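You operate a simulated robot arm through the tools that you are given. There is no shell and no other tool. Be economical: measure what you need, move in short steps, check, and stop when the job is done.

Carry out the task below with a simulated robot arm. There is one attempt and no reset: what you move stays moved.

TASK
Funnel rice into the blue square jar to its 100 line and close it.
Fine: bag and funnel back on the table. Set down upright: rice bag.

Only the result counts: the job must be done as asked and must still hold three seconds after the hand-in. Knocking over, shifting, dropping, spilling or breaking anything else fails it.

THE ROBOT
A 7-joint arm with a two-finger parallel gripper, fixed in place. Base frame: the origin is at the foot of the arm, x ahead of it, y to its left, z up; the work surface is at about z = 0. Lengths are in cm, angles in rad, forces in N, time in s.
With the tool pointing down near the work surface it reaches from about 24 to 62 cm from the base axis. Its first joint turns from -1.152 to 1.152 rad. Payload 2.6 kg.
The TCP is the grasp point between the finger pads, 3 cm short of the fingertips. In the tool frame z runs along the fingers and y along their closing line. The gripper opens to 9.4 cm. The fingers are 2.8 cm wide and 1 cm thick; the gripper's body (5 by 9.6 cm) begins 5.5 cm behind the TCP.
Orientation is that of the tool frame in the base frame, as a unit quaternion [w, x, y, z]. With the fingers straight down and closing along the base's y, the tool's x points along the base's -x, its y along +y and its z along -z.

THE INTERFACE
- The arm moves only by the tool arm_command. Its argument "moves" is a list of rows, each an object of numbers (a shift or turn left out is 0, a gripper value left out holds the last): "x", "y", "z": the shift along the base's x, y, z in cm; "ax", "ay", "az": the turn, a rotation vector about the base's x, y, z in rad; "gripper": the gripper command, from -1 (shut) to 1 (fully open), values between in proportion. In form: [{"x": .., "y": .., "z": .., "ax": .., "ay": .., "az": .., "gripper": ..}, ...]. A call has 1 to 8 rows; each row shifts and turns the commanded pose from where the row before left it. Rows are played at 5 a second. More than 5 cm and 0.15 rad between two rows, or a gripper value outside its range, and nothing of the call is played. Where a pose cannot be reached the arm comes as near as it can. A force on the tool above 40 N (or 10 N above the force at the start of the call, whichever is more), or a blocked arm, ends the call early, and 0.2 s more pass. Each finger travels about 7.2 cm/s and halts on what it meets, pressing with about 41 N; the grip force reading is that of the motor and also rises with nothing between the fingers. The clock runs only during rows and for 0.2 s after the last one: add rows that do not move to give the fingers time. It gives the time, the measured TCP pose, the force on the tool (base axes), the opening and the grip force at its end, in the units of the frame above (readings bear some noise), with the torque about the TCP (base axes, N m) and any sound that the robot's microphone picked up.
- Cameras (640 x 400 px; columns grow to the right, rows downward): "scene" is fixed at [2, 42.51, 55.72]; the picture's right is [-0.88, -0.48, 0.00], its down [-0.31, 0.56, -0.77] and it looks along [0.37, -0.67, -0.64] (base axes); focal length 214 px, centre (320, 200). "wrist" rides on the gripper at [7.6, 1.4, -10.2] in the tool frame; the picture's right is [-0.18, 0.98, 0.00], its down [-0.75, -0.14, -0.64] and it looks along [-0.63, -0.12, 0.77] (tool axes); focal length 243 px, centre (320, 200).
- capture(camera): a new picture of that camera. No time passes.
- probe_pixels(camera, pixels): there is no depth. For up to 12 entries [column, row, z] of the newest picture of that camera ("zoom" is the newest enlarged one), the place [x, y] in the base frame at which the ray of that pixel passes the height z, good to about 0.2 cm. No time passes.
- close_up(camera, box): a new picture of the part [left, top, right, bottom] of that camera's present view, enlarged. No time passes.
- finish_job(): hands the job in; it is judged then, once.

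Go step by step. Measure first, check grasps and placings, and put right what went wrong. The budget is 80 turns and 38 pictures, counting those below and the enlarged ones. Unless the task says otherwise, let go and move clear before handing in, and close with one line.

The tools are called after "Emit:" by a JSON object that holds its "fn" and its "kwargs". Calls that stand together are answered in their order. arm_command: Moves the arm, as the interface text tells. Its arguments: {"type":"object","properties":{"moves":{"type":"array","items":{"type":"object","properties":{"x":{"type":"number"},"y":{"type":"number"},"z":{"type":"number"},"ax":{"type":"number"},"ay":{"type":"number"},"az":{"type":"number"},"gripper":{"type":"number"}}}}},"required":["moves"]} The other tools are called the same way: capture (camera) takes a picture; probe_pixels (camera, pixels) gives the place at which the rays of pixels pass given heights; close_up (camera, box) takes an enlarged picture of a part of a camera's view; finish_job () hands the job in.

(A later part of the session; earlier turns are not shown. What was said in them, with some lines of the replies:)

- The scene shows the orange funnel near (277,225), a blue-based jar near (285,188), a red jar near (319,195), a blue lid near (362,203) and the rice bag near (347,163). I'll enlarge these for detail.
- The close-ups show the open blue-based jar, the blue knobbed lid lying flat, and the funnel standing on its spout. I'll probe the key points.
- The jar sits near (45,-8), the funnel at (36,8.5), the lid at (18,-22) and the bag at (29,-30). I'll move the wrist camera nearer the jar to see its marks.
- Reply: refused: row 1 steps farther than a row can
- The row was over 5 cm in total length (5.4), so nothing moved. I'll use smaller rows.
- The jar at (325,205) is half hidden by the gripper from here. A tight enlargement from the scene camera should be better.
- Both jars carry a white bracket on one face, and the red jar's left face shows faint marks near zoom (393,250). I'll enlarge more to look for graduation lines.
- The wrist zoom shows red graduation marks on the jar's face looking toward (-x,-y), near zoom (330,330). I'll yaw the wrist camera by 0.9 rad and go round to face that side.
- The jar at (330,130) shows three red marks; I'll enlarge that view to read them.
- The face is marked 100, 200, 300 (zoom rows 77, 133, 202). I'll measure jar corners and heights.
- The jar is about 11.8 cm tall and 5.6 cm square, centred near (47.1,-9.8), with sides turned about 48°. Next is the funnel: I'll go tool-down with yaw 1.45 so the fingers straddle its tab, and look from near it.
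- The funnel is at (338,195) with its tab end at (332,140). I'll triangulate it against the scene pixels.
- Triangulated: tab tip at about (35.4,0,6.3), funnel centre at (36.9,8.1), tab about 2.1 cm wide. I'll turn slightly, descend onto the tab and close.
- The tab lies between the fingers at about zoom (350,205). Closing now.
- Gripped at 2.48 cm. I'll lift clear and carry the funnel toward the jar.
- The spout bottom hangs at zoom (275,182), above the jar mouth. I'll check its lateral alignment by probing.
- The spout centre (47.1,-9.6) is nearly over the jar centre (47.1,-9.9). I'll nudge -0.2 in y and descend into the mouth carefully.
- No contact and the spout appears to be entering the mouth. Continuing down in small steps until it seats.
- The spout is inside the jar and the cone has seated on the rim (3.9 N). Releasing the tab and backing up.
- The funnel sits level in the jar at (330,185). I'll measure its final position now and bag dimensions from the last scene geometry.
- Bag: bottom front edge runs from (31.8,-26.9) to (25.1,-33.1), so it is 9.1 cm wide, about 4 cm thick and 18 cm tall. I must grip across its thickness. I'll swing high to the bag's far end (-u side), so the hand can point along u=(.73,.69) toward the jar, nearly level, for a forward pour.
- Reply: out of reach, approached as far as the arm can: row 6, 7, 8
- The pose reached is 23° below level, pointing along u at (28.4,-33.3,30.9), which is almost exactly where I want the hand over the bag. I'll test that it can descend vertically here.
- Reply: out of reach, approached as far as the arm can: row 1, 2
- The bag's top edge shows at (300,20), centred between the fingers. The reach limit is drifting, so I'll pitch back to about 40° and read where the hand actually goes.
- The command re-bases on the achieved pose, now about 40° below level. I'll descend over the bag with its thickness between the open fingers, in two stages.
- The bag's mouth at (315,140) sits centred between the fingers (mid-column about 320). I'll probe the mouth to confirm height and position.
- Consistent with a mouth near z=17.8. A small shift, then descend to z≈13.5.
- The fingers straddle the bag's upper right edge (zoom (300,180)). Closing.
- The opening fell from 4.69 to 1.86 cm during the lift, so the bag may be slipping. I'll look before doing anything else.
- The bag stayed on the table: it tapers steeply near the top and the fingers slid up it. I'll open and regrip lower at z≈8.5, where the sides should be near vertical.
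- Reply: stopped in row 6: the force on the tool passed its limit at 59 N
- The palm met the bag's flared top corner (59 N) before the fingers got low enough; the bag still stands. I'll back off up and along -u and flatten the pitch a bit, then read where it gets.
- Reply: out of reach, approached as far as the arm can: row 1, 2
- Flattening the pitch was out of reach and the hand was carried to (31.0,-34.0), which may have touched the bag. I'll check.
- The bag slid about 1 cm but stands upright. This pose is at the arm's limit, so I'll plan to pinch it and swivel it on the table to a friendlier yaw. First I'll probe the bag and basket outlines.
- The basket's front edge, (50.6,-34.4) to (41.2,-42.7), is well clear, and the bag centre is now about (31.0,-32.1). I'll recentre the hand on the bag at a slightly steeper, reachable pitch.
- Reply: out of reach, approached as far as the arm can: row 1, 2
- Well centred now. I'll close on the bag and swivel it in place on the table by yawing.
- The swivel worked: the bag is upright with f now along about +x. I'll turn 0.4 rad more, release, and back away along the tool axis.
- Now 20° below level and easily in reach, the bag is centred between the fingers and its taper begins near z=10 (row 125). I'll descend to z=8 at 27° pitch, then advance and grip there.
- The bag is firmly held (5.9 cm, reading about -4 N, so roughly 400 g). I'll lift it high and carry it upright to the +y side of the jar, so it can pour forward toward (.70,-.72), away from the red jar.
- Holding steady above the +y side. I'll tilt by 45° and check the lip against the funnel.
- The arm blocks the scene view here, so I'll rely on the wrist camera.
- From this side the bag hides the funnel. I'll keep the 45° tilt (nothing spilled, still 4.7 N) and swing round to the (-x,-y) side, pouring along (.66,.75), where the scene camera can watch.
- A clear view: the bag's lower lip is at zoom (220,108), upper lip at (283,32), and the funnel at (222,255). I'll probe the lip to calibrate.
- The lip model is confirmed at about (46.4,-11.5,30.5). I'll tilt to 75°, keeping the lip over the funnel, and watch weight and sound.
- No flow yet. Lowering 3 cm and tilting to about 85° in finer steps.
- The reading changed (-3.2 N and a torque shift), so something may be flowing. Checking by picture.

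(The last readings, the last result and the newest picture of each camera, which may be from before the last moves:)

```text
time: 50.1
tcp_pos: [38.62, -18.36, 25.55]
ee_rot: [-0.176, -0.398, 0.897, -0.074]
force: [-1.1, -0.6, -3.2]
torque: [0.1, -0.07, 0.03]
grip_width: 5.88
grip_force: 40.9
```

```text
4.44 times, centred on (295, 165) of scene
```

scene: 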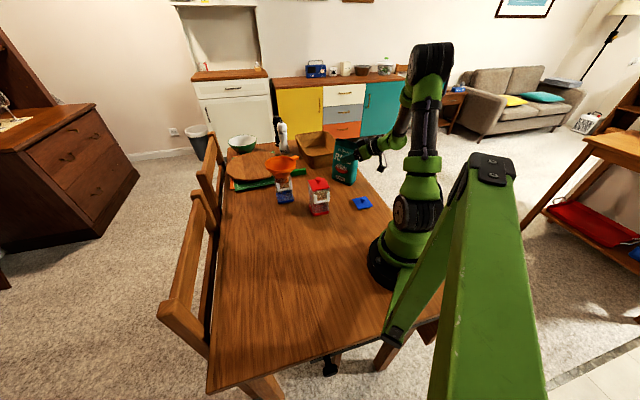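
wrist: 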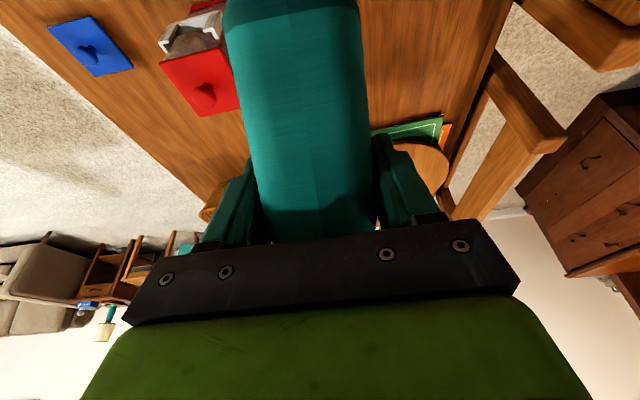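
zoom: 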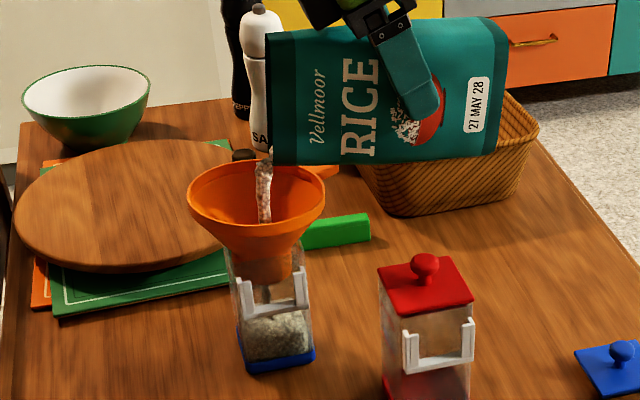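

Rice is flowing well into the funnel and the level is already near zoom row 315. I'll tilt back at once to stop the stream.

Emit:
{"fn": "arm_command", "kwargs": {"moves": [{"z": 1, "ax": 0.105, "ay": -0.098}, {"z": 1, "ax": 0.105, "ay": -0.098}, {"ax": 0.105, "ay": -0.098}]}}

Emit:
{"fn": "close_up", "kwargs": {"camera": "scene", "box": [268, 150, 312, 206]}}

```text
time: 50.9
tcp_pos: [38.65, -18.29, 27.39]
ee_rot: [0.022, -0.406, 0.914, 0.009]
force: [-0.2, 0.1, -4.0]
torque: [-0.01, -0.01, -0.02]
grip_width: 5.88
grip_force: 40.8
```

```text
7.14 times, centred on (290, 178) of scene
```

zoom: 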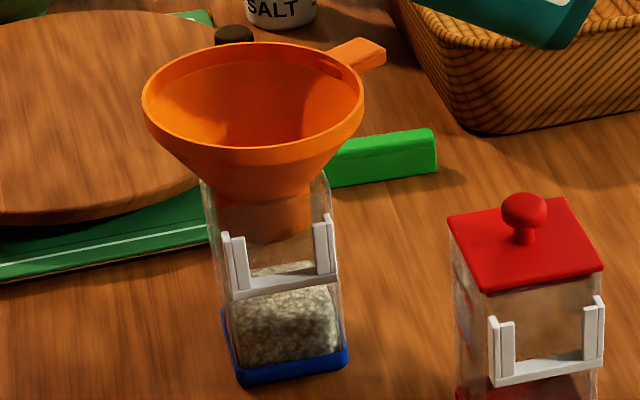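

The stream has stopped, with no spill visible. I'll measure the level: the rice top in front is near row 293, partly behind the bracket bar.

Emit:
{"fn": "probe_pixels", "kwargs": {"camera": "zoom", "pixels": [[290, 376, 0], [238, 384, 0], [347, 364, 0], [285, 295, 3], [285, 295, 4], [285, 295, 5], [285, 360, 1], [282, 268, 3], [282, 268, 4], [282, 268, 5], [330, 288, 4], [228, 305, 4]]}}

```text
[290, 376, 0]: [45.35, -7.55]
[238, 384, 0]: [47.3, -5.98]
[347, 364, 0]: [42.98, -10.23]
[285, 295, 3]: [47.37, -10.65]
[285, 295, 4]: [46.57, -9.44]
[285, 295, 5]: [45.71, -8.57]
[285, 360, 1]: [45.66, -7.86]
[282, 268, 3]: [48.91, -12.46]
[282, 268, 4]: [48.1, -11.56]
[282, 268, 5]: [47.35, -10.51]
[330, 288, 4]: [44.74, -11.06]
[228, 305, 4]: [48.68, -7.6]
```

The front level reads about z≈3.4 and the rim-scaled 100 line about z≈3.1-3.5, so it's close. I'll back the upright-ish bag away and yaw aside, so the wrist camera can see the jar's marked face past the bag.

Emit:
{"fn": "arm_command", "kwargs": {"moves": [{"x": -1, "y": -1.5, "ax": 0.086, "ay": -0.081}, {"x": -1, "y": -1.5, "ax": 0.086, "ay": -0.081}, {"y": -2, "z": -1, "ax": 0.086, "ay": -0.081}, {"y": -2, "z": -1, "ax": 0.086, "ay": -0.081}, {"x": 1.5, "y": -1, "z": -1.2, "az": -0.125}, {"x": 1.5, "y": -0.9, "z": -1.2, "az": -0.125}, {"az": -0.125}, {"az": -0.125}]}}

Emit:
{"fn": "arm_command", "kwargs": {"moves": [{}]}}

Emit:
{"fn": "capture", "kwargs": {"camera": "wrist"}}

```text
time: 52.7
tcp_pos: [39.7, -27.54, 23.13]
ee_rot: [0.254, -0.162, 0.953, 0.038]
force: [0.2, 0.9, -4.1]
torque: [0.0, 0.04, 0.0]
grip_width: 5.89
grip_force: 41.2
```

```text
time: 53.1
tcp_pos: [39.71, -27.49, 23.06]
ee_rot: [0.254, -0.162, 0.953, 0.038]
force: [-0.6, -0.5, -4.0]
torque: [0.01, 0.06, 0.01]
grip_width: 5.9
grip_force: 40.8
```

```text
4 pictures are left
```

wrist: 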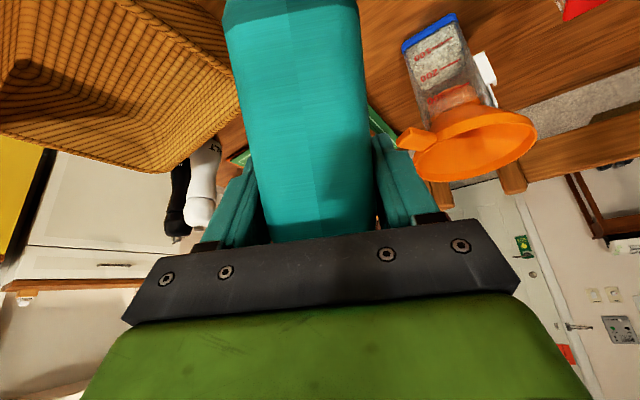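

The jar's marked face is visible at (440,60). Enlarging it to read the level against the lines.

Emit:
{"fn": "close_up", "kwargs": {"camera": "wrist", "box": [396, 8, 500, 108]}}

```text
4.00 times, centred on (448, 58) of wrist
```

zoom: 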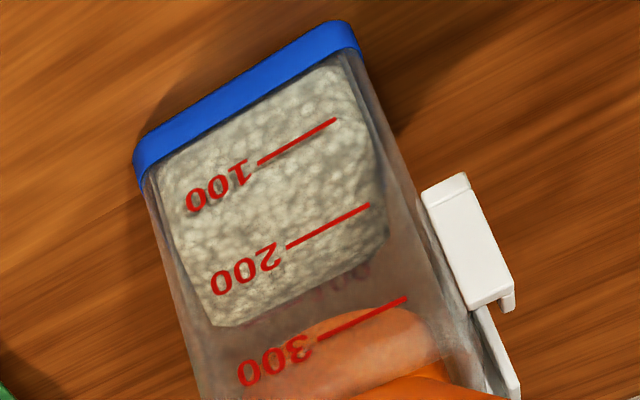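

The rice outline reaches past the 200 line in projection, but part of that is its top surface. I'll probe the outline's kinks and back edge to resolve the true level.

Emit:
{"fn": "probe_pixels", "kwargs": {"camera": "zoom", "pixels": [[297, 283, 3], [297, 283, 4], [297, 283, 5], [297, 141, 3], [297, 141, 4], [328, 225, 6], [328, 225, 7], [183, 265, 4], [183, 265, 5], [377, 163, 4], [377, 163, 5], [245, 100, 0]]}}

```text
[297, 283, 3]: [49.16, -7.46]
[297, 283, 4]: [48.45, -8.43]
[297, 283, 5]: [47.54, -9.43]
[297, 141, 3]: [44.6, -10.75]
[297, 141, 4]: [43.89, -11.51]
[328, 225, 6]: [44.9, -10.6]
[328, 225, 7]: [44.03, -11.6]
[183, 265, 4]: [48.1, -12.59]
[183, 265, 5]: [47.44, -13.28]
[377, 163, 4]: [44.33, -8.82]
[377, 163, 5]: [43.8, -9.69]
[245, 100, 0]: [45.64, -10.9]
```

Solving with the jar's planes: the 100 line is at z≈3.3, and the rice's back edge puts the surface at z≈3.2. There's faint red lettering on the back wall right at the rice edge, near zoom (330,285). One stronger enlargement will settle this.

Emit:
{"fn": "close_up", "kwargs": {"camera": "wrist", "box": [415, 45, 470, 92]}}

```text
8.51 times, centred on (442, 68) of wrist
```

zoom: 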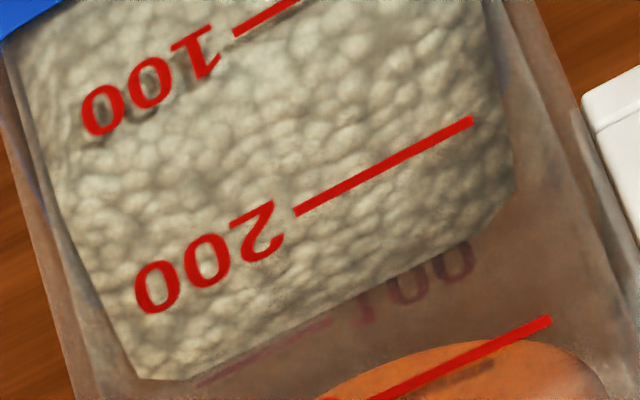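

The back wall's 100 line lies right at the rice edge (line from (195,385) to (330,322), a hair above the rice), so the jar is filled to the 100 line. Now I'll bring the bag back upright toward its earlier spot.

Emit:
{"fn": "arm_command", "kwargs": {"moves": [{"ax": 0.0453, "ay": -0.138}, {"ax": 0.0453, "ay": -0.138}, {"ax": 0.0453, "ay": -0.138}, {"ax": 0.0453, "ay": -0.138}, {"x": -1.6, "y": -0.9, "az": -0.13}, {"x": -1.7, "y": -0.9, "az": -0.13}, {"x": -1.7, "y": -0.9, "az": -0.13}, {"x": -1.7, "y": -0.9, "az": -0.13}]}}

Emit:
{"fn": "arm_command", "kwargs": {"moves": [{"x": -1.7, "y": -0.9, "az": -0.13}, {"x": -1.7, "y": -0.95, "az": -0.13}, {}]}}

```text
time: 54.9
tcp_pos: [33.04, -30.89, 23.03]
ee_rot: [0.519, 0.077, 0.849, -0.057]
force: [0.4, 0.7, -4.1]
torque: [0.03, 0.09, 0.01]
grip_width: 5.9
grip_force: 41.0
```

```text
time: 55.7
tcp_pos: [29.69, -32.79, 23.04]
ee_rot: [0.508, 0.187, 0.832, -0.125]
force: [-0.7, -0.7, -3.5]
torque: [0.08, 0.08, 0.01]
grip_width: 5.87
grip_force: 41.7
```

Orientation matches the original grasp. Lowering to the table.

Emit:
{"fn": "arm_command", "kwargs": {"moves": [{"z": -4}, {"z": -4}, {"z": -3.5}, {"z": -1.8}, {"z": -0.9}, {"z": -0.5}, {"z": -0.2}, {}]}}

```text
time: 57.5
tcp_pos: [29.67, -32.92, 8.27]
ee_rot: [0.507, 0.186, 0.832, -0.125]
force: [0.7, -0.5, -4.6]
torque: [0.02, 0.01, 0.03]
grip_width: 5.87
grip_force: 40.9
```

Emit:
{"fn": "arm_command", "kwargs": {"moves": [{"z": -0.15}, {"z": -0.1}, {}]}}

```text
time: 58.3
tcp_pos: [29.59, -32.81, 8.12]
ee_rot: [0.511, 0.186, 0.83, -0.125]
force: [-5.1, 6.3, 17.0]
torque: [-0.11, -0.79, 0.17]
grip_width: 5.89
grip_force: 40.7
```

The bag is on the table (17 N). I'll ease up slightly, release, and back away.

Emit:
{"fn": "arm_command", "kwargs": {"moves": [{"z": 0.1}, {"gripper": 0.35}, {"gripper": 0.6}, {"gripper": 0.6}, {}, {"x": -1.8, "y": 0.9}, {"x": -1.8, "y": 0.9}, {"x": -1.8, "y": 0.9}]}}

```text
time: 60.1
tcp_pos: [24.1, -30.1, 8.07]
ee_rot: [0.508, 0.187, 0.832, -0.126]
force: [0.1, 0.1, -0.7]
torque: [-0.01, 0.02, 0.0]
grip_width: 7.53
grip_force: 0.0
```

Released cleanly. I'll rise clear of the bag while turning the tool back to straight down.

Emit:
{"fn": "arm_command", "kwargs": {"moves": [{"x": -1.3, "y": 0.7}, {"z": 4}, {"z": 4}, {"z": 4}, {"z": 4, "ax": 0.0615, "ay": 0.123}, {"z": 2, "ax": 0.0615, "ay": 0.123}, {"ax": 0.0615, "ay": 0.123}, {"ax": 0.0615, "ay": 0.123}]}}

Emit:
{"fn": "arm_command", "kwargs": {"moves": [{"x": 1, "y": 1, "ax": 0.0615, "ay": 0.123}, {"x": 2, "y": 1, "ax": 0.0615, "ay": 0.123}, {"x": 2, "y": 1, "ax": 0.0615, "ay": 0.123}, {"x": 2, "y": 1, "ax": 0.0615, "ay": 0.123}, {"x": 3, "y": 2, "az": 0.14}, {"x": 3, "y": 2, "az": 0.14}, {"x": 3, "y": 1.5, "az": 0.14}, {"x": 3, "y": 1, "az": 0.14}]}}

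Emit:
{"fn": "arm_command", "kwargs": {"moves": [{"x": 1, "az": 0.143}, {"az": 0.145}, {"az": 0.145}, {"az": 0.145}, {"az": 0.145}, {"az": 0.145}, {"az": 0.145}, {"az": 0.145}]}}

```text
time: 61.9
tcp_pos: [23.03, -29.9, 26.01]
ee_rot: [0.263, 0.211, 0.939, -0.065]
force: [0.4, -1.1, 0.2]
torque: [-0.01, 0.02, -0.02]
grip_width: 7.52
grip_force: 0.0
out of reach, approached as far as the arm can: row 2
```

```text
time: 63.7
tcp_pos: [42.04, -19.12, 26.1]
ee_rot: [0.0, -0.059, 0.998, 0.0]
force: [0.8, 0.0, 0.3]
torque: [0.01, -0.01, 0.0]
grip_width: 7.54
grip_force: 0.1
```

```text
time: 65.5
tcp_pos: [43.07, -19.41, 26.03]
ee_rot: [0.0, -0.596, 0.803, -0.001]
force: [0.6, -0.1, -0.1]
torque: [0.01, 0.02, 0.01]
grip_width: 7.51
grip_force: 0.0
```

Tool is down again. I'll align exactly over the tab at (45.7,-17.24) with the original yaw, descend and grip.

Emit:
{"fn": "arm_command", "kwargs": {"moves": [{"x": 1.3, "y": 1.1, "az": 0.063, "gripper": 0.1}, {"x": 1.33, "y": 1.07, "az": 0.063, "gripper": 0.1}, {"z": -4}, {"z": -4}, {"z": -2}, {"z": -1.1}, {}]}}

Emit:
{"fn": "arm_command", "kwargs": {"moves": [{"gripper": -1}, {"gripper": -1}, {"gripper": -1}, {}]}}

```text
time: 67.1
tcp_pos: [45.76, -17.13, 14.88]
ee_rot: [-0.001, -0.645, 0.764, 0.001]
force: [-0.5, 0.4, 0.8]
torque: [0.02, 0.0, 0.02]
grip_width: 5.17
grip_force: 0.0
```

```text
time: 68.1
tcp_pos: [45.66, -17.13, 14.92]
ee_rot: [-0.001, -0.645, 0.765, 0.0]
force: [0.1, 0.0, -0.9]
torque: [-0.03, 0.01, -0.01]
grip_width: 2.54
grip_force: 41.4
```

Tab gripped at 2.54 cm. Lifting straight out and carrying the funnel back to its original spot.

Emit:
{"fn": "arm_command", "kwargs": {"moves": [{"z": 1}, {"z": 2}, {"z": 2}, {"z": 2}, {"x": -2.5, "y": 4.1}, {"x": -2.5, "y": 4.1}, {"x": -2.5, "y": 4.1}, {"x": -2.5, "y": 4.1}]}}

Emit:
{"fn": "arm_command", "kwargs": {"moves": [{"y": 1.6}, {"z": -4.5}, {"z": -4.5}, {"z": -3.5}, {"z": -1.5}, {"z": -0.7}, {"z": -0.4}, {}]}}

```text
time: 69.9
tcp_pos: [35.99, -0.8, 21.82]
ee_rot: [-0.001, -0.644, 0.765, 0.001]
force: [0.0, -0.3, -0.9]
torque: [-0.05, -0.01, -0.03]
grip_width: 2.51
grip_force: 41.2
```

```text
time: 71.7
tcp_pos: [35.73, 0.81, 6.89]
ee_rot: [-0.001, -0.645, 0.764, 0.001]
force: [0.5, -0.7, -1.0]
torque: [-0.05, 0.03, -0.03]
grip_width: 2.51
grip_force: 40.3
```

Emit:
{"fn": "arm_command", "kwargs": {"moves": [{"z": -0.15}, {"z": -0.12}, {}, {"gripper": -0.3}, {"gripper": 0}, {"z": 3}, {"z": 4}, {"z": 4}]}}

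Emit:
{"fn": "capture", "kwargs": {"camera": "scene"}}

```text
time: 73.5
tcp_pos: [35.5, 0.73, 17.43]
ee_rot: [-0.001, -0.644, 0.765, 0.001]
force: [-0.5, -0.3, -0.7]
torque: [-0.02, -0.03, 0.01]
grip_width: 4.69
grip_force: 0.1
```

```text
1 pictures are left
```

scene: 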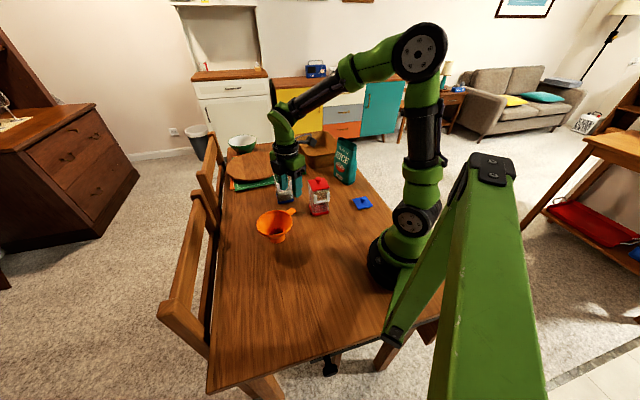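

Bag and funnel both stand upright at (346,160) and (275,225). Now the lid: I'll probe its corners and knob, using coordinates from the earlier sharp zooms (the scene camera is fixed).

Emit:
{"fn": "probe_pixels", "kwargs": {"camera": "scene", "pixels": [[352.0, 198.75, 0.8], [366.0, 195.8, 0.8], [373.0, 204.5, 0.8], [360.3, 209.6, 0.8], [362.9, 198.5, 2], [362.9, 198.5, 2.5], [362.5, 201.5, 1], [282.0, 174.2, 11.8]]}}

```text
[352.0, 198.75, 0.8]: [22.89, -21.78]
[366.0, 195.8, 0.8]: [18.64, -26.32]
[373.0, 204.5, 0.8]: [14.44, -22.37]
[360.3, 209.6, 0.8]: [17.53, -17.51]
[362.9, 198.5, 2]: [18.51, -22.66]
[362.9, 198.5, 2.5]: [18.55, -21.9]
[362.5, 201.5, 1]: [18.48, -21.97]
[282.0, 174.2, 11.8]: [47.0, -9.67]
```

The lid's centre and knob are at (18.45,-22.0), with sides turned about 50°; the jar's sides are at about 46.5°. I'll go above the knob with the gripper half open.

Emit:
{"fn": "arm_command", "kwargs": {"moves": [{"z": 4}, {"x": -2.43, "y": -3.24, "az": -0.13}, {"x": -2.43, "y": -3.24, "az": -0.13}, {"x": -2.43, "y": -3.24, "az": -0.13}, {"x": -2.43, "y": -3.24, "az": -0.13}, {"x": -2.43, "y": -3.24, "az": -0.13}, {"x": -2.43, "y": -3.24, "az": -0.13}, {"x": -2.43, "y": -3.24, "az": -0.12}]}}

Emit:
{"fn": "arm_command", "kwargs": {"moves": [{"z": -4}, {"z": -4}, {"z": -3}, {}]}}

```text
time: 75.3
tcp_pos: [18.48, -21.79, 21.71]
ee_rot: [-0.001, -0.247, 0.969, 0.001]
force: [0.4, 0.5, -0.8]
torque: [0.0, 0.0, -0.03]
grip_width: 4.69
grip_force: 0.1
```

```text
time: 76.3
tcp_pos: [18.69, -21.77, 10.45]
ee_rot: [0.0, -0.248, 0.969, 0.0]
force: [-0.2, -1.0, -0.2]
torque: [-0.02, 0.03, -0.02]
grip_width: 4.7
grip_force: 0.0
```

Emit:
{"fn": "arm_command", "kwargs": {"moves": [{"x": -0.2, "y": -0.2, "z": -3}, {"z": -2}, {"z": -0.8}, {"z": -0.3}, {}]}}

Emit:
{"fn": "arm_command", "kwargs": {"moves": [{"gripper": -1}, {"gripper": -1}, {"gripper": -1}, {}]}}

```text
time: 77.5
tcp_pos: [18.46, -22.01, 4.49]
ee_rot: [0.0, -0.248, 0.969, 0.0]
force: [-0.3, -0.7, -0.1]
torque: [-0.02, 0.06, 0.0]
grip_width: 4.68
grip_force: 0.1
```

```text
time: 78.5
tcp_pos: [18.39, -22.11, 4.51]
ee_rot: [0.0, -0.249, 0.969, 0.001]
force: [-0.7, -0.5, -0.4]
torque: [0.03, 0.01, -0.01]
grip_width: 1.56
grip_force: 41.2
```

Knob gripped (1.56 cm). Lifting and carrying the lid over the jar, turning it about -0.07 rad.

Emit:
{"fn": "arm_command", "kwargs": {"moves": [{"z": 1}, {"z": 4}, {"z": 4}, {"z": 4.5}, {"z": 4.5}, {"x": 3, "y": 1.3}, {"x": 4, "y": 1.75}, {"x": 4, "y": 1.75}]}}

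Emit:
{"fn": "arm_command", "kwargs": {"moves": [{"x": 4, "y": 1.75, "az": -0.035}, {"x": 4, "y": 1.75, "az": -0.035}, {"x": 4, "y": 1.75}, {"x": 3.5, "y": 1.5}, {"x": 2.1, "y": 0.75}, {"z": -2}, {"z": -1}, {}]}}

```text
time: 80.3
tcp_pos: [29.54, -17.21, 22.39]
ee_rot: [0.0, -0.248, 0.969, 0.001]
force: [0.0, -0.7, 0.6]
torque: [0.02, -0.01, 0.01]
grip_width: 1.6
grip_force: 41.0
```

```text
time: 82.1
tcp_pos: [47.19, -9.75, 19.35]
ee_rot: [-0.001, -0.214, 0.977, 0.001]
force: [-0.7, -0.1, 0.1]
torque: [-0.01, 0.0, 0.01]
grip_width: 1.73
grip_force: 41.1
```

Lid is over the jar at (47.2,-9.75). I'll lower to about 1 cm above the rim and use the last picture to check alignment.

Emit:
{"fn": "arm_command", "kwargs": {"moves": [{"z": -1}, {"z": -0.7}, {}]}}

Emit:
{"fn": "close_up", "kwargs": {"camera": "scene", "box": [264, 158, 312, 206]}}

```text
time: 82.9
tcp_pos: [47.14, -9.9, 17.68]
ee_rot: [0.0, -0.213, 0.977, 0.001]
force: [-0.2, 0.0, -0.6]
torque: [0.03, -0.01, -0.02]
grip_width: 1.76
grip_force: 41.4
```

```text
8.33 times, centred on (288, 182) of scene
```

zoom: 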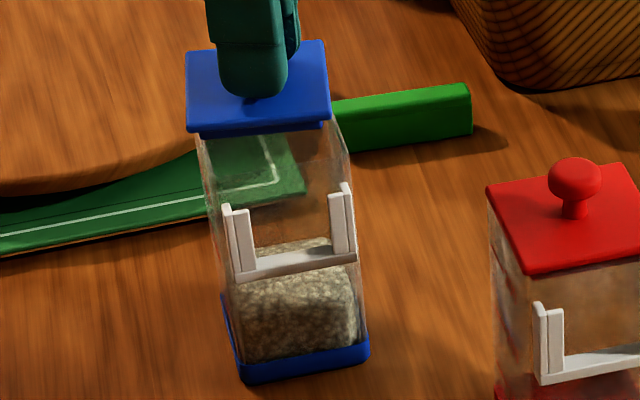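

The lid is level, but its front edge (188,130)-(330,120) slopes -0.07, where a match with the jar would be about -0.15. That means the lid is rotated about 6-7° too little. I'll probe the centres before correcting.

Emit:
{"fn": "probe_pixels", "kwargs": {"camera": "zoom", "pixels": [[186, 52, 14.2], [323, 41, 14.2], [330, 115, 14.2], [188, 125, 14.2], [240, 382, 0], [368, 362, 0], [257, 83, 14.2], [199, 138, 11.8], [347, 150, 11.8], [222, 300, 1]]}}

```text
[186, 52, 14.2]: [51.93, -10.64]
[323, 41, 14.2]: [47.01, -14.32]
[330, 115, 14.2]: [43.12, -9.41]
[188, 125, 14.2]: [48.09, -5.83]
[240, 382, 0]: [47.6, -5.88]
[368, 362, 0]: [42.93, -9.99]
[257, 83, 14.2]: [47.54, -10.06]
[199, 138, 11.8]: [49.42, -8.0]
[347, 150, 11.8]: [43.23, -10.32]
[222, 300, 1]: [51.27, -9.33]
```

Lid sides are at 37.4° versus the jar's ~44°, and the centres agree within 0.3 cm. Rotating the lid +0.118 rad and lowering gently.

Emit:
{"fn": "arm_command", "kwargs": {"moves": [{"y": 0.1, "az": 0.118}, {}, {"z": -0.6}, {"z": -0.4}, {"z": -0.2}, {"z": -0.2}, {}]}}

```text
time: 84.5
tcp_pos: [47.13, -9.66, 16.3]
ee_rot: [-0.001, -0.272, 0.962, 0.0]
force: [0.8, 0.3, 2.5]
torque: [0.11, 0.0, 0.02]
grip_width: 1.72
grip_force: 41.1
```

Contact begins (2.5 N) with a torque suggesting touch on the +y side. I'll shift -0.2 in y and press gently.

Emit:
{"fn": "arm_command", "kwargs": {"moves": [{"y": -0.2}, {"z": -0.15}, {"z": -0.15}, {}]}}

```text
time: 85.5
tcp_pos: [47.09, -9.92, 16.08]
ee_rot: [0.001, -0.272, 0.962, 0.0]
force: [-0.9, 0.3, 11.5]
torque: [-0.07, -0.3, -0.05]
grip_width: 1.74
grip_force: 40.4
```

Now the contact is on the +x side (torque y -0.3). Ease up, shift -0.2 in x, and press again.

Emit:
{"fn": "arm_command", "kwargs": {"moves": [{"z": 0.25}, {"x": -0.2}, {"z": -0.2}, {"z": -0.15}, {}]}}

```text
time: 86.7
tcp_pos: [46.72, -9.9, 16.07]
ee_rot: [0.001, -0.271, 0.963, 0.0]
force: [-1.9, 0.3, 11.8]
torque: [-0.01, -0.41, 0.02]
grip_width: 1.73
grip_force: 41.4
```

Contact is still on the +x side at about 3.5 cm. I'll lift a touch, shift another 0.3 in -x, and press again.

Emit:
{"fn": "arm_command", "kwargs": {"moves": [{"z": 0.3}, {"x": -0.25}, {"z": -0.3}, {}]}}

```text
time: 87.7
tcp_pos: [46.55, -9.94, 15.95]
ee_rot: [0.0, -0.271, 0.963, 0.0]
force: [-1.2, 0.1, -1.3]
torque: [0.04, 0.03, -0.01]
grip_width: 1.74
grip_force: 41.0
```

The force dropped to zero at a lower height, so the plug has entered the mouth. Continuing down until it seats.

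Emit:
{"fn": "arm_command", "kwargs": {"moves": [{"z": -0.15}, {"z": -0.15}, {"z": -0.1}, {}]}}

```text
time: 88.7
tcp_pos: [46.57, -9.95, 15.64]
ee_rot: [0.001, -0.271, 0.962, 0.0]
force: [2.9, -1.2, 10.9]
torque: [-0.07, 0.02, 0.0]
grip_width: 1.72
grip_force: 41.0
heard: snap
```

A snap was heard, so the lid has clicked shut. Releasing the knob and rising clear.

Emit:
{"fn": "arm_command", "kwargs": {"moves": [{"z": 0.1}, {"gripper": -0.4}, {"gripper": -0.1}, {"gripper": 0}, {"z": 1.5}, {"z": 4}, {"z": 4}, {"z": 4}]}}

```text
time: 90.5
tcp_pos: [46.8, -9.88, 29.12]
ee_rot: [0.0, -0.271, 0.962, 0.001]
force: [0.2, -0.2, 0.6]
torque: [-0.02, -0.01, -0.02]
grip_width: 4.73
grip_force: 0.2
```

The hand is clear at z=29 with nothing in the gripper, the lid has snapped shut, and the bag and funnel are on the table. Handing in.

Emit:
{"fn": "finish_job", "kwargs": {}}

```text
The job is handed in.
```

I filled the blue jar with rice to about its 100 line and closed it; the lid snapped shut. My last reading had the rice about 0.1–0.2 cm under the line. The rice bag is back on the table standing upright, about where it was but turned, and the funnel is back at its starting spot. I had no pictures left to check the jar after I let go of the lid.
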